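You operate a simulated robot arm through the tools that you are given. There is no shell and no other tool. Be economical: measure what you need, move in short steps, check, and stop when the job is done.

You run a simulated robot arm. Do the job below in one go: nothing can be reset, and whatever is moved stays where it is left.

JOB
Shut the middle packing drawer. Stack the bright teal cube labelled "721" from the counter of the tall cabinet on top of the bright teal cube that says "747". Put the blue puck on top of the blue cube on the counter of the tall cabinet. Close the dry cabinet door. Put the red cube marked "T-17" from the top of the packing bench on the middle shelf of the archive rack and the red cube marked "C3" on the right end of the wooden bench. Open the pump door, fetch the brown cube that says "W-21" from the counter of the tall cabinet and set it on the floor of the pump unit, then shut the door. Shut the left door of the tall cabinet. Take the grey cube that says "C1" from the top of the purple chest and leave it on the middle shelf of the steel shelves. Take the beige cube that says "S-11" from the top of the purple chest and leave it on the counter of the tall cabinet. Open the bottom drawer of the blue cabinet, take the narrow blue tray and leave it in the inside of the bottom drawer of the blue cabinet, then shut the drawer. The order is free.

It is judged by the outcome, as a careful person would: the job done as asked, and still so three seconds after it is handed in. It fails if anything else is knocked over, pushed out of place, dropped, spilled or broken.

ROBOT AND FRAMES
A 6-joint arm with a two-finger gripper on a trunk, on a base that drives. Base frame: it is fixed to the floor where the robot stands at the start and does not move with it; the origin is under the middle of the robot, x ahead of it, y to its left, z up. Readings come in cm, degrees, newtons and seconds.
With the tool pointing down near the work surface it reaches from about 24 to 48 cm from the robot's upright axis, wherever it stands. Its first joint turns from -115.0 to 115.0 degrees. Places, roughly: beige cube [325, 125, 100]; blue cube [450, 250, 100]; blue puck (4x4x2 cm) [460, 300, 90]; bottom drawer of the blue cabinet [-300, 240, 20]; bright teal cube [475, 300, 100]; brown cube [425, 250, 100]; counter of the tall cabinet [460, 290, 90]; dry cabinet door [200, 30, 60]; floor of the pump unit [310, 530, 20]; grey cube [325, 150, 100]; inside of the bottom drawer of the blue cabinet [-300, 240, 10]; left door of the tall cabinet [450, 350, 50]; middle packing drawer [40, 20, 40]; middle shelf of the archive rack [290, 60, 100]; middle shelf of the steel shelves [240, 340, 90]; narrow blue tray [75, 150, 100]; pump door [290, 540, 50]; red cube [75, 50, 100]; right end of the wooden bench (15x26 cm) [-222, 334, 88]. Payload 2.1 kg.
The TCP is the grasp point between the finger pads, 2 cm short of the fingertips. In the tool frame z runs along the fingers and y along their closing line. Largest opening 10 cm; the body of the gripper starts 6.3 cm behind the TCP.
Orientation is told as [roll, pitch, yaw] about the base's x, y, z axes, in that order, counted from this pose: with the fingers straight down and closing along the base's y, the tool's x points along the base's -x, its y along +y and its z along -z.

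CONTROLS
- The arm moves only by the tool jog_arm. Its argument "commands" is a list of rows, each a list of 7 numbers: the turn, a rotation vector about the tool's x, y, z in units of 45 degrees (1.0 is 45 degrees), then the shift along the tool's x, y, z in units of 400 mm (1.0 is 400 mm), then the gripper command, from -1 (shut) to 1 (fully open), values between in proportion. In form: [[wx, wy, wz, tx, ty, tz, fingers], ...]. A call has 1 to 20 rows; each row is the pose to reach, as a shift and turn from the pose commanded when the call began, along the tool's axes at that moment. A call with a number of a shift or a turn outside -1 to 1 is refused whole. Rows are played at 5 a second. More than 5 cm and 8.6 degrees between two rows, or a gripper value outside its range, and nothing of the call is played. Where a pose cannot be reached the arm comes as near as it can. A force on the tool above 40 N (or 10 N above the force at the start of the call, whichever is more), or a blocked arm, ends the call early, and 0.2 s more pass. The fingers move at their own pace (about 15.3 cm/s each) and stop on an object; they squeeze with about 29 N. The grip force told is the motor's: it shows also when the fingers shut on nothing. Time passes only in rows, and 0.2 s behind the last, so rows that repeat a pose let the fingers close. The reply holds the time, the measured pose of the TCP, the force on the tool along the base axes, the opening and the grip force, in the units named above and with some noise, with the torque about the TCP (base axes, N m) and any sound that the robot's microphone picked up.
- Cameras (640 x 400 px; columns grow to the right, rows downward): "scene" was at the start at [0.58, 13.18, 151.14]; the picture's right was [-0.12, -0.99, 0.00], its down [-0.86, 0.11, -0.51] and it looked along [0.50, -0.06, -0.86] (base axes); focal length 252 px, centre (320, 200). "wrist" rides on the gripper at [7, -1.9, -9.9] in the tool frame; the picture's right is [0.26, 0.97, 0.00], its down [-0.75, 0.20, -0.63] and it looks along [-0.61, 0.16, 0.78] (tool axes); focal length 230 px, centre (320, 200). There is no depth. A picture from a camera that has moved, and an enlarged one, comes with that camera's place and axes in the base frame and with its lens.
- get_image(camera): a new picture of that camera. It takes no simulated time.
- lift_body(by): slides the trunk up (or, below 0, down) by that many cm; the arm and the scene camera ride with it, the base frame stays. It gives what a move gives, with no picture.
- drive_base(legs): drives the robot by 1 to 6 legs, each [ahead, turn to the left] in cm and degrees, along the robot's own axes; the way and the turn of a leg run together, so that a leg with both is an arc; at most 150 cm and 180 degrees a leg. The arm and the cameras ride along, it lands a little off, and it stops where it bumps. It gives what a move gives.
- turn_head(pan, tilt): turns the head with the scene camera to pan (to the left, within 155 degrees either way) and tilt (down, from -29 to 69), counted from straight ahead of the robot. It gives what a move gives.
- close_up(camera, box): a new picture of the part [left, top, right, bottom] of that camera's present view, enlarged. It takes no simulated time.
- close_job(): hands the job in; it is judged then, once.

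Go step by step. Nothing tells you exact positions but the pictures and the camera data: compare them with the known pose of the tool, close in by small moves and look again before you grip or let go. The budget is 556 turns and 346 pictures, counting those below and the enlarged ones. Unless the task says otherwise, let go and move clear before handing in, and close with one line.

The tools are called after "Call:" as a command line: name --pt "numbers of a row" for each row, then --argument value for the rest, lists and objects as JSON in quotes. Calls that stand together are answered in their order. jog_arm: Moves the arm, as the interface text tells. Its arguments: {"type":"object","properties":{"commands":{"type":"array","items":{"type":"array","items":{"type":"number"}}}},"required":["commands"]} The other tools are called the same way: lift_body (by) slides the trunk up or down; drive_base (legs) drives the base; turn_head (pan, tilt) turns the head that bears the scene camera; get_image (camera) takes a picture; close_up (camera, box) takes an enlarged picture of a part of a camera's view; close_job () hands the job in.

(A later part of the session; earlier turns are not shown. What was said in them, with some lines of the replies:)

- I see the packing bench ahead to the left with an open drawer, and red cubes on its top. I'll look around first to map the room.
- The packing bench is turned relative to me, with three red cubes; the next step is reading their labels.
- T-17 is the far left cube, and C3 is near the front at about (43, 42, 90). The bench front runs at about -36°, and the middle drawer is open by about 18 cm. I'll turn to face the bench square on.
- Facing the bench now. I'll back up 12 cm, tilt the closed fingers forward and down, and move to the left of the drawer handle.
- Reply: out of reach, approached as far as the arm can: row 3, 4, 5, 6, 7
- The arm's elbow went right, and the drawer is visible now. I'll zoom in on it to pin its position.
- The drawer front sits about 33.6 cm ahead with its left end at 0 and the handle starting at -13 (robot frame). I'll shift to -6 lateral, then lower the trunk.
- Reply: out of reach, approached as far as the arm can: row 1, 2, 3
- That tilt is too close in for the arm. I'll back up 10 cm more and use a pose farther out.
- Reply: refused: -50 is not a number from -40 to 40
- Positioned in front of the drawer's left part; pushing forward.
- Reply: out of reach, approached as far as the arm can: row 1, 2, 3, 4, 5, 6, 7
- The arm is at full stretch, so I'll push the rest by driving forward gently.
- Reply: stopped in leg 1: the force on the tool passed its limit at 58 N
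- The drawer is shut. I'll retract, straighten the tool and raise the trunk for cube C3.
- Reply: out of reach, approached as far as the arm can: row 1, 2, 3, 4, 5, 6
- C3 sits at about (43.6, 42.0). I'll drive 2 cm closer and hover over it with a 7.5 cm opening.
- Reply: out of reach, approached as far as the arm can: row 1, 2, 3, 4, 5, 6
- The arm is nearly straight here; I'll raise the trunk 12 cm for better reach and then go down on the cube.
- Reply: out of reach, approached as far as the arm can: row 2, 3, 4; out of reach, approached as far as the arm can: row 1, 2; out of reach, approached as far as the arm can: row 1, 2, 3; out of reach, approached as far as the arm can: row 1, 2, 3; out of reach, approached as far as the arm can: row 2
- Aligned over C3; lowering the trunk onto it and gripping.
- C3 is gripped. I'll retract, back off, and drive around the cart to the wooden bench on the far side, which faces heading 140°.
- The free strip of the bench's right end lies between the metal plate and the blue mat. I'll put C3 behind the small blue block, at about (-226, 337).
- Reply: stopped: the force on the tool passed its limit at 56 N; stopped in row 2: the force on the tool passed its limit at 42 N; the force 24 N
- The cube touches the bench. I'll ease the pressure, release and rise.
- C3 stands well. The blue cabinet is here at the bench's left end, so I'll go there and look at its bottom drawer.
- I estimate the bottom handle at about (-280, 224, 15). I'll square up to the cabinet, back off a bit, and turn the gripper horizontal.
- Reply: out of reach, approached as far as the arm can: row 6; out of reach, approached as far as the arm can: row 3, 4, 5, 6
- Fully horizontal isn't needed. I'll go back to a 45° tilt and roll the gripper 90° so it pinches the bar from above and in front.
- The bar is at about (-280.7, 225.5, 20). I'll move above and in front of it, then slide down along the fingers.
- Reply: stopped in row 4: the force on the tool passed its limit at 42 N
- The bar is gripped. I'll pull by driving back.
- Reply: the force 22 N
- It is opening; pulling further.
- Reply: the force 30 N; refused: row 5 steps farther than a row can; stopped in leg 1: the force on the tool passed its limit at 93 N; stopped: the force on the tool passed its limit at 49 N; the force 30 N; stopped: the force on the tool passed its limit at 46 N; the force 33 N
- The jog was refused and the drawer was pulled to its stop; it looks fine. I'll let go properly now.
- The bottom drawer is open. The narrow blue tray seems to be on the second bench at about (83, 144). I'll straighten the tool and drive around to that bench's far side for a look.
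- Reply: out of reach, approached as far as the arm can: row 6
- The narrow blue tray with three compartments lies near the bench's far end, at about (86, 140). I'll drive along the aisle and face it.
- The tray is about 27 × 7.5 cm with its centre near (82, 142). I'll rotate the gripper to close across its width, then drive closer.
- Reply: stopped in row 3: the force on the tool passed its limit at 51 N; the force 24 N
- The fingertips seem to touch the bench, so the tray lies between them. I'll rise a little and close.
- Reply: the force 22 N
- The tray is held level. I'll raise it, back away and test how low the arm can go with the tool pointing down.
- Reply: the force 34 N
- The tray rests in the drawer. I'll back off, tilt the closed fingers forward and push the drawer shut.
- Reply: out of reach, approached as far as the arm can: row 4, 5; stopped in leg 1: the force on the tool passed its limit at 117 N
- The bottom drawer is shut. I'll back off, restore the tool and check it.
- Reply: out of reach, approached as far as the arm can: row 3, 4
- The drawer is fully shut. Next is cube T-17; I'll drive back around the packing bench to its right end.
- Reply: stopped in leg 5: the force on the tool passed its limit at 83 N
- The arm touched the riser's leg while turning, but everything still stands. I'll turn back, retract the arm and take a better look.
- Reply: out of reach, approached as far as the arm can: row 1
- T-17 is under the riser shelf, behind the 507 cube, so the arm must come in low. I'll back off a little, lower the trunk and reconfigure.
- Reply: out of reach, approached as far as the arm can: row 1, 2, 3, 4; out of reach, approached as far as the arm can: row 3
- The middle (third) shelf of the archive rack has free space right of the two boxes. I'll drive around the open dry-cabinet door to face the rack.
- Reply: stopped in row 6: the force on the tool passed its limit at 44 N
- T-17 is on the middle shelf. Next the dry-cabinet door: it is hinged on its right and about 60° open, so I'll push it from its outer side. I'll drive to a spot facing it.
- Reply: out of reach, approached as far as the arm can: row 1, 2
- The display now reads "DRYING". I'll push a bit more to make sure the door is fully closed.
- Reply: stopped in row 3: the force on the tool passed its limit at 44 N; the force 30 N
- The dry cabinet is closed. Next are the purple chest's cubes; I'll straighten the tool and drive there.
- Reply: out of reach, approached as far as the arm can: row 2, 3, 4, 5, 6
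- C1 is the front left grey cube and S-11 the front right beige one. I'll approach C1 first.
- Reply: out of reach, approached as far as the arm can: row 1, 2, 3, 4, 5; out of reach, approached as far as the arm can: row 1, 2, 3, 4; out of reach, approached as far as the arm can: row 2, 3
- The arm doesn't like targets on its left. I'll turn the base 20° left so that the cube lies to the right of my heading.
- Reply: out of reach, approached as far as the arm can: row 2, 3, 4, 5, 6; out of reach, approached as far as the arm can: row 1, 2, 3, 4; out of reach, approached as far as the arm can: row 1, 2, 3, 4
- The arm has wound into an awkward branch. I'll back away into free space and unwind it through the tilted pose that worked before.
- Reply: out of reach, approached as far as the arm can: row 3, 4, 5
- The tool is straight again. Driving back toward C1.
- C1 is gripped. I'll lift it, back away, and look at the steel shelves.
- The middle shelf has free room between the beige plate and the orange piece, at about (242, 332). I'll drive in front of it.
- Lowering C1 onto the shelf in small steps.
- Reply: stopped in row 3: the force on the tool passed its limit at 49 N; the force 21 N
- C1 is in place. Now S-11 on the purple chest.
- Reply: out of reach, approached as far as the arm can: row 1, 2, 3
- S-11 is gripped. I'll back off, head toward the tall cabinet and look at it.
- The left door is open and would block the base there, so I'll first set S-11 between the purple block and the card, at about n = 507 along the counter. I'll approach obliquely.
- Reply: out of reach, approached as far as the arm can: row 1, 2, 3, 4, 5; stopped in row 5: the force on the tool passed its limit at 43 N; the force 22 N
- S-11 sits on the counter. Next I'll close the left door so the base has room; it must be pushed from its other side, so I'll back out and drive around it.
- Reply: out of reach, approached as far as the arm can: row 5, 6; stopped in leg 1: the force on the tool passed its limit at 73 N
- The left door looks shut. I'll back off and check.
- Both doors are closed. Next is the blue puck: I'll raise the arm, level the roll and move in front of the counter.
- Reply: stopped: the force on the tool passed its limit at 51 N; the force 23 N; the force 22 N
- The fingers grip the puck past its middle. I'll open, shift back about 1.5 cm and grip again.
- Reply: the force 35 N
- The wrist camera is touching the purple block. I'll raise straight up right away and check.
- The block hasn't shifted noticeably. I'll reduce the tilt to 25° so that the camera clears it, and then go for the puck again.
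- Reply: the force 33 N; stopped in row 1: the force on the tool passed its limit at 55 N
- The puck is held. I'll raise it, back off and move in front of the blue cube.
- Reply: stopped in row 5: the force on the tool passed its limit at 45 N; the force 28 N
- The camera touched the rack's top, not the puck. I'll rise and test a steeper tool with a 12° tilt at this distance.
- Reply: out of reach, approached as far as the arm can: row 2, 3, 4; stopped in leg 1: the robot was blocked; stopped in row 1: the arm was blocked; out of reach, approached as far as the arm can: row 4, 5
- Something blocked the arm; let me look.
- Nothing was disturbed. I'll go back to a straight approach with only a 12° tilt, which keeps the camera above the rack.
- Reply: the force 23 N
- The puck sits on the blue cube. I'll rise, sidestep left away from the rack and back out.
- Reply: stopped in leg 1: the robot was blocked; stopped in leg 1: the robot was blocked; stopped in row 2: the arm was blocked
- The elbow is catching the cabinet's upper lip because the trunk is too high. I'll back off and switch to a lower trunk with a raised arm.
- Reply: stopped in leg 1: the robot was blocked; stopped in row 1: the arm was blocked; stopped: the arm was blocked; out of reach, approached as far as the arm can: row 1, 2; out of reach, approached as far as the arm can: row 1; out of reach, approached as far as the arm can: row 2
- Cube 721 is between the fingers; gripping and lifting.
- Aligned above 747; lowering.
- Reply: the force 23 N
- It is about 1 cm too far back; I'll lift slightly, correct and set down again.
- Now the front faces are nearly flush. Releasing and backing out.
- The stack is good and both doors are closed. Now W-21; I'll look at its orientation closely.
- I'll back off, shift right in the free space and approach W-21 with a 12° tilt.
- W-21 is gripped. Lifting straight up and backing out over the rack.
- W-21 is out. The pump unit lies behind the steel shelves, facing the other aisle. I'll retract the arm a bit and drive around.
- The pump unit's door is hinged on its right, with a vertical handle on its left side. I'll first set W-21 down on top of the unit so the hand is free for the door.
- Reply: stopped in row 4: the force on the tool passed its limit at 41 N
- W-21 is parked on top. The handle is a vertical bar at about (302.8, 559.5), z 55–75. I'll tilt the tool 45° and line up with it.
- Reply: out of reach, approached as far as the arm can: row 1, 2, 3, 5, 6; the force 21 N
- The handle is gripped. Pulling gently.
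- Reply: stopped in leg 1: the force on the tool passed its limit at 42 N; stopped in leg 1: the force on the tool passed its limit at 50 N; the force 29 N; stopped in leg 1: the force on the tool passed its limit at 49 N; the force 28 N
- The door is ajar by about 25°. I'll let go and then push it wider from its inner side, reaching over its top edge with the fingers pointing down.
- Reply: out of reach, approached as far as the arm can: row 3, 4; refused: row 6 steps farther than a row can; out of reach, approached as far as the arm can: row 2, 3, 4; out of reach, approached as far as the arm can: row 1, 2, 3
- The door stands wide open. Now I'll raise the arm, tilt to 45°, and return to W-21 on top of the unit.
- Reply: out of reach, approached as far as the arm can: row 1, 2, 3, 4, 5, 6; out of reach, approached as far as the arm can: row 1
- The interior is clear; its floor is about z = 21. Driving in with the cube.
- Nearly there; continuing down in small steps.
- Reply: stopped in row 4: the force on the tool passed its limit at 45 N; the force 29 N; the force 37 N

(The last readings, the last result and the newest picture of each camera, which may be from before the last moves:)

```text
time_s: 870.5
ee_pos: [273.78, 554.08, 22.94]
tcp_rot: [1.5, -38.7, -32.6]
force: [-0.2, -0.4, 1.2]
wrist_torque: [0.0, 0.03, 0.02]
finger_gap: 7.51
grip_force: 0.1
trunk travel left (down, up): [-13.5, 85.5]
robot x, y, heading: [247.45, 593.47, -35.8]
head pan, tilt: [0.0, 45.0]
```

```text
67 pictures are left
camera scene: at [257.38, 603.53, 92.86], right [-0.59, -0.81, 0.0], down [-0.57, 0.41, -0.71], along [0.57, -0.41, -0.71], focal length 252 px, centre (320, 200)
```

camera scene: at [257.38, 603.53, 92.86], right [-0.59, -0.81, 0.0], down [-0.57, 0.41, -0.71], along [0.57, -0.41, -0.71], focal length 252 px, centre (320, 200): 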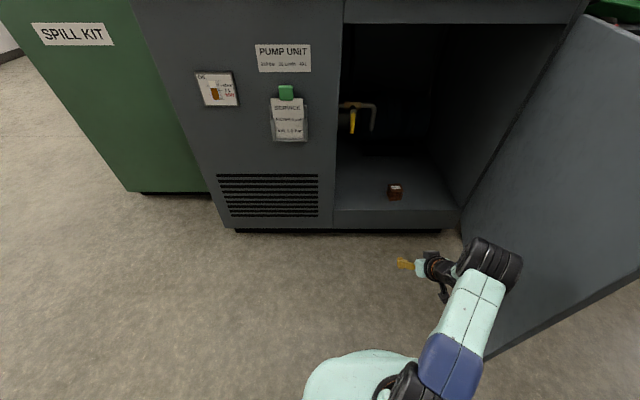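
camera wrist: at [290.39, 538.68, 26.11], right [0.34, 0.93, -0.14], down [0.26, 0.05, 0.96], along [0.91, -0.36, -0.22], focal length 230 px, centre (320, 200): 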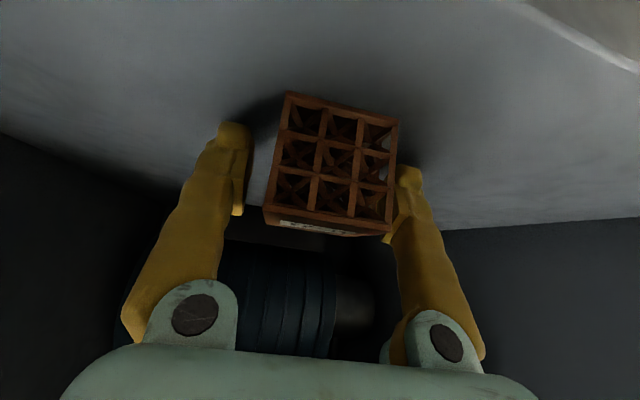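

W-21 is on the pump unit's floor. Now I'll go around the open door to its outer side to push it shut.

Call:
lift_body --by 26

Call:
jog_arm --pt "0 0 0 0 0 0 -1" --pt "0 0 0 0 0 0 -1"

Call:
drive_base --legs '[[-24, 0], [0, -90], [105, 0], [0, 125]]'

Call:
turn_head --pan 0 --tilt 35

Call:
get_image --camera "scene"

```text
time_s: 873.2
ee_pos: [273.77, 554.13, 48.94]
tcp_rot: [1.5, -38.7, -32.6]
force: [0.0, 0.1, -0.1]
wrist_torque: [-0.01, -0.01, 0.01]
finger_gap: 7.51
grip_force: 0.0
trunk travel left (down, up): [-39.5, 59.5]
robot x, y, heading: [247.44, 593.11, -35.9]
head pan, tilt: [0.0, 45.0]
```

```text
time_s: 873.8
ee_pos: [273.88, 554.17, 48.95]
tcp_rot: [1.5, -38.7, -32.5]
force: [-0.5, -0.5, -0.4]
wrist_torque: [0.02, -0.03, 0.02]
finger_gap: 0.0
grip_force: 29.1
trunk travel left (down, up): [-39.5, 59.5]
robot x, y, heading: [247.21, 593.21, -35.5]
head pan, tilt: [0.0, 45.0]
```

```text
time_s: 889.7
ee_pos: [210.3, 506.77, 48.89]
tcp_rot: [1.5, -38.7, 2.7]
force: [-0.2, 1.3, 0.9]
wrist_torque: [0.01, 0.0, -0.01]
finger_gap: 0.0
grip_force: 29.6
trunk travel left (down, up): [-39.5, 59.5]
robot x, y, heading: [165.91, 523.64, -0.3]
head pan, tilt: [0.0, 45.0]
```

```text
time_s: 890.4
ee_pos: [210.21, 506.82, 48.98]
tcp_rot: [1.6, -38.7, 2.8]
force: [0.4, 0.0, 0.4]
wrist_torque: [-0.02, 0.0, 0.01]
finger_gap: 0.0
grip_force: 28.9
trunk travel left (down, up): [-39.5, 59.5]
robot x, y, heading: [165.85, 523.86, -0.5]
head pan, tilt: [0.0, 35.0]
```

```text
66 pictures are left
camera scene: at [168.87, 537.66, 120.34], right [-0.01, -1.0, 0.0], down [-0.57, 0.01, -0.82], along [0.82, -0.01, -0.57], focal length 252 px, centre (320, 200)
```

scene: 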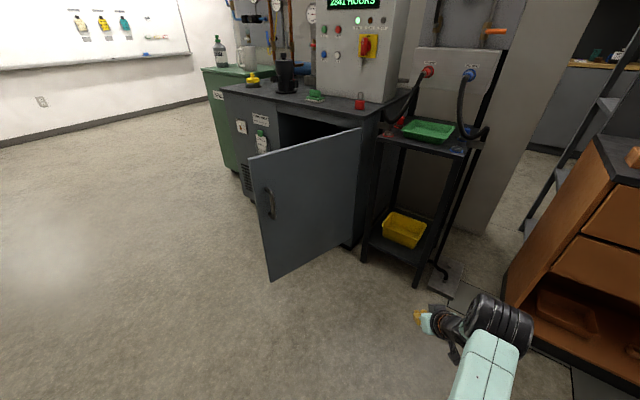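

Call:
drive_base --legs '[[0, 61], [38, 0], [0, -61]]'

Call:
get_image --camera "scene"

```text
time_s: 898.2
ee_pos: [228.73, 539.67, 48.95]
tcp_rot: [1.5, -38.7, 2.4]
force: [-0.2, 0.6, -0.1]
wrist_torque: [0.0, 0.01, -0.03]
finger_gap: 0.0
grip_force: 28.8
trunk travel left (down, up): [-39.5, 59.5]
robot x, y, heading: [184.72, 556.84, -1.0]
head pan, tilt: [0.0, 35.0]
```

```text
65 pictures are left
camera scene: at [187.58, 570.77, 120.34], right [-0.01, -1.0, 0.0], down [-0.57, 0.01, -0.82], along [0.82, -0.01, -0.57], focal length 252 px, centre (320, 200)
```

scene: 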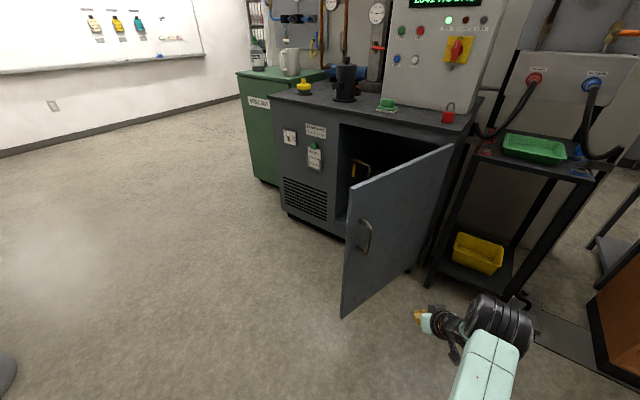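

Call:
jog_arm --pt "0 0 0 0 0.1 0 -1" --pt "0 0 0 0 0.2 0 -1" --pt "0 0 0 0 0.2 0 -1"

Call:
drive_base --legs '[[30, 0]]'

Call:
get_image --camera "scene"

```text
time_s: 899.0
ee_pos: [228.23, 547.73, 49.06]
tcp_rot: [1.5, -38.7, 2.5]
force: [0.4, 0.0, -0.4]
wrist_torque: [0.04, -0.01, -0.02]
finger_gap: 0.01
grip_force: 28.7
trunk travel left (down, up): [-39.5, 59.5]
robot x, y, heading: [184.65, 556.85, -0.9]
head pan, tilt: [0.0, 35.0]
```

```text
time_s: 901.0
ee_pos: [258.3, 547.12, 49.07]
tcp_rot: [1.5, -38.7, 2.5]
force: [-0.5, -0.1, -0.4]
wrist_torque: [0.02, 0.01, 0.03]
finger_gap: 0.0
grip_force: 29.3
trunk travel left (down, up): [-39.5, 59.5]
robot x, y, heading: [215.22, 556.37, -0.8]
head pan, tilt: [0.0, 35.0]
```

```text
64 pictures are left
camera scene: at [217.62, 570.34, 120.34], right [-0.01, -1.0, 0.0], down [-0.57, 0.01, -0.82], along [0.82, -0.01, -0.57], focal length 252 px, centre (320, 200)
```

scene: 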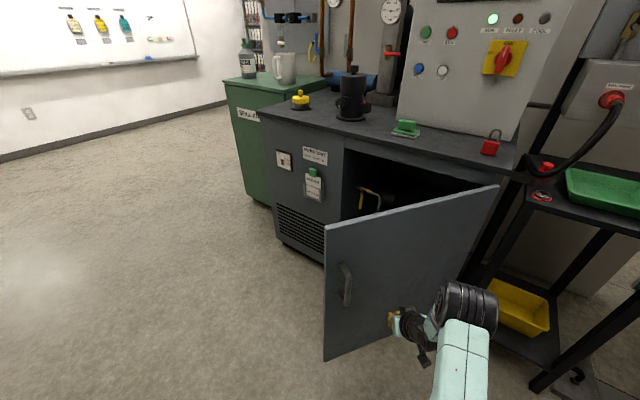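

Call:
drive_base --legs '[[22, 0]]'

Call:
get_image --camera "scene"

```text
time_s: 902.7
ee_pos: [280.14, 547.12, 49.14]
tcp_rot: [1.5, -38.7, 2.4]
force: [-0.7, -0.2, -0.1]
wrist_torque: [-0.01, 0.05, -0.01]
finger_gap: 0.0
grip_force: 29.0
trunk travel left (down, up): [-39.5, 59.5]
robot x, y, heading: [236.46, 555.86, -1.0]
head pan, tilt: [0.0, 35.0]
```

```text
63 pictures are left
camera scene: at [239.58, 570.02, 120.34], right [-0.01, -1.0, 0.0], down [-0.57, 0.01, -0.82], along [0.82, -0.01, -0.57], focal length 252 px, centre (320, 200)
```

scene: 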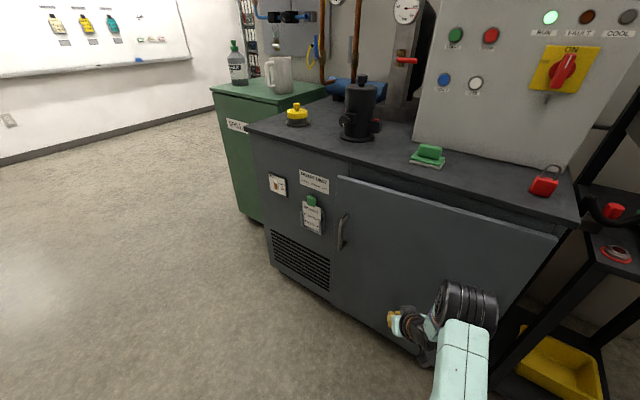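

Call:
drive_base --legs '[[6, 0]]'

Call:
get_image --camera "scene"

```text
time_s: 903.7
ee_pos: [286.23, 546.92, 49.04]
tcp_rot: [1.4, -38.6, 2.5]
force: [0.5, -1.6, -0.5]
wrist_torque: [-0.03, 0.0, -0.01]
finger_gap: 0.0
grip_force: 29.4
trunk travel left (down, up): [-39.5, 59.5]
robot x, y, heading: [242.81, 555.72, -0.6]
head pan, tilt: [0.0, 35.0]
```

```text
62 pictures are left
camera scene: at [245.65, 569.94, 120.34], right [-0.01, -1.0, 0.0], down [-0.57, 0.01, -0.82], along [0.82, -0.01, -0.57], focal length 252 px, centre (320, 200)
```

scene: 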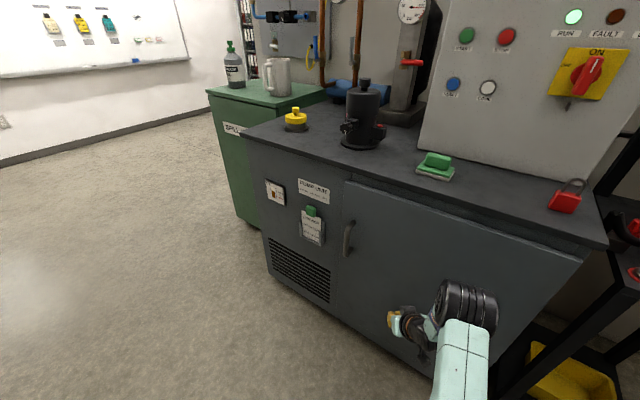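

Call:
drive_base --legs '[[4, 0]]'

Call:
close_up --camera "scene" --box '[240, 150, 480, 350]'

```text
time_s: 904.6
ee_pos: [290.19, 546.73, 49.06]
tcp_rot: [1.5, -38.7, 2.5]
force: [0.0, 0.4, 0.3]
wrist_torque: [-0.01, 0.01, 0.03]
finger_gap: 0.0
grip_force: 29.5
trunk travel left (down, up): [-39.5, 59.5]
robot x, y, heading: [246.36, 555.48, -1.0]
head pan, tilt: [0.0, 35.0]
```

```text
2.00 times, centred on (360, 250) of scene
camera zoom: at [249.64, 569.88, 120.34], right [-0.01, -1.0, 0.0], down [-0.57, 0.01, -0.82], along [0.82, -0.01, -0.57], focal length 504 px, centre (240, 100)
```

zoom: 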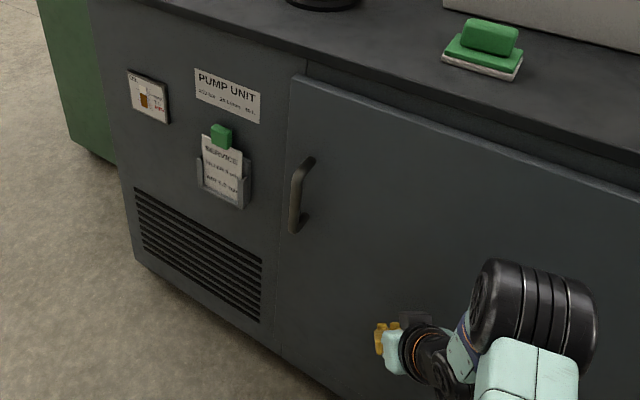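

Call:
drive_base --legs '[[5, 0]]'

Call:
close_up --camera "scene" --box '[240, 150, 480, 350]'

```text
time_s: 905.5
ee_pos: [294.94, 546.81, 48.9]
tcp_rot: [1.5, -38.4, 2.5]
force: [-21.3, 11.1, -13.3]
wrist_torque: [0.21, 0.28, -0.16]
finger_gap: 0.01
grip_force: 29.4
trunk travel left (down, up): [-39.5, 59.5]
robot x, y, heading: [251.34, 555.6, -0.6]
head pan, tilt: [0.0, 35.0]
```

```text
2.00 times, centred on (360, 250) of scene
camera zoom: at [254.48, 569.89, 120.31], right [-0.01, -1.0, 0.0], down [-0.57, 0.01, -0.82], along [0.82, -0.01, -0.57], focal length 504 px, centre (240, 100)
```

zoom: 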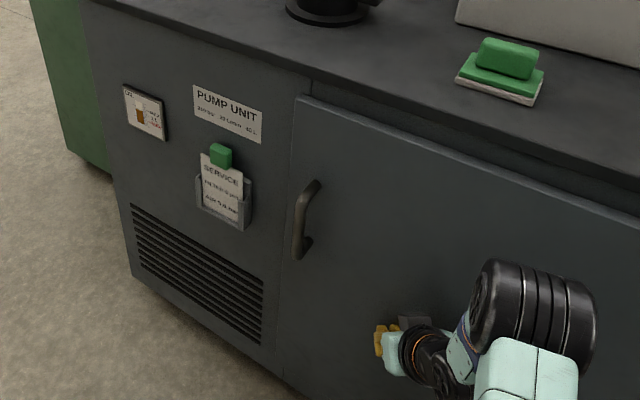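

Call:
drive_base --legs '[[1.5, 0]]'

Call:
drive_base --legs '[[-25, 0]]'

Call:
get_image --camera "scene"

```text
time_s: 906.3
ee_pos: [295.12, 547.12, 48.44]
tcp_rot: [2.0, -36.9, 2.5]
force: [-4.8, 4.0, 2.8]
wrist_torque: [-0.03, -0.03, -0.02]
finger_gap: 0.0
grip_force: 28.8
trunk travel left (down, up): [-39.5, 59.5]
robot x, y, heading: [252.14, 555.5, -0.6]
head pan, tilt: [0.0, 35.0]
stopped in leg 1: the force on the tool passed its limit at 61 N (the readings are from after the stop); the commanded pose is now the measured one
```

```text
time_s: 908.1
ee_pos: [270.03, 547.32, 48.58]
tcp_rot: [1.9, -37.0, 2.4]
force: [-0.1, 0.6, -0.2]
wrist_torque: [0.0, 0.01, -0.05]
finger_gap: 0.01
grip_force: 29.2
trunk travel left (down, up): [-39.5, 59.5]
robot x, y, heading: [227.45, 556.27, -0.9]
head pan, tilt: [0.0, 35.0]
```

```text
59 pictures are left
camera scene: at [230.23, 570.14, 120.34], right [-0.01, -1.0, 0.0], down [-0.57, 0.01, -0.82], along [0.82, -0.01, -0.57], focal length 252 px, centre (320, 200)
```

scene: 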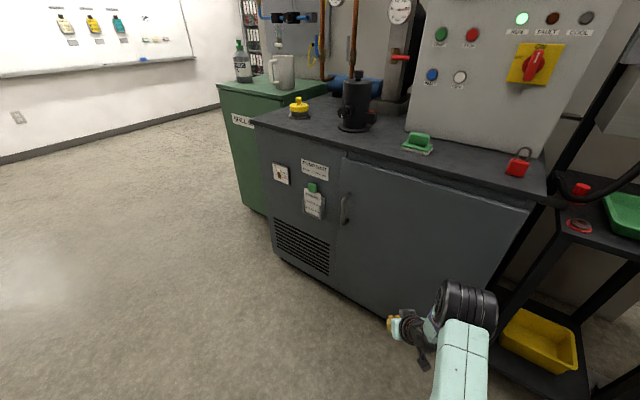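

All parts are done and the gripper is clear, so I'm handing the job in.

Call:
close_job

```text
The job is handed in.
```

Every part of the job is finished and it has been handed in: the drawers and doors asked for are shut, and the cubes, puck and tray are where you wanted them. Along the way the arm knocked the packing bench's riser leg, and the wrist camera pressed on a purple block and a peg rack on the counter. I saw nothing out of place after any of these.
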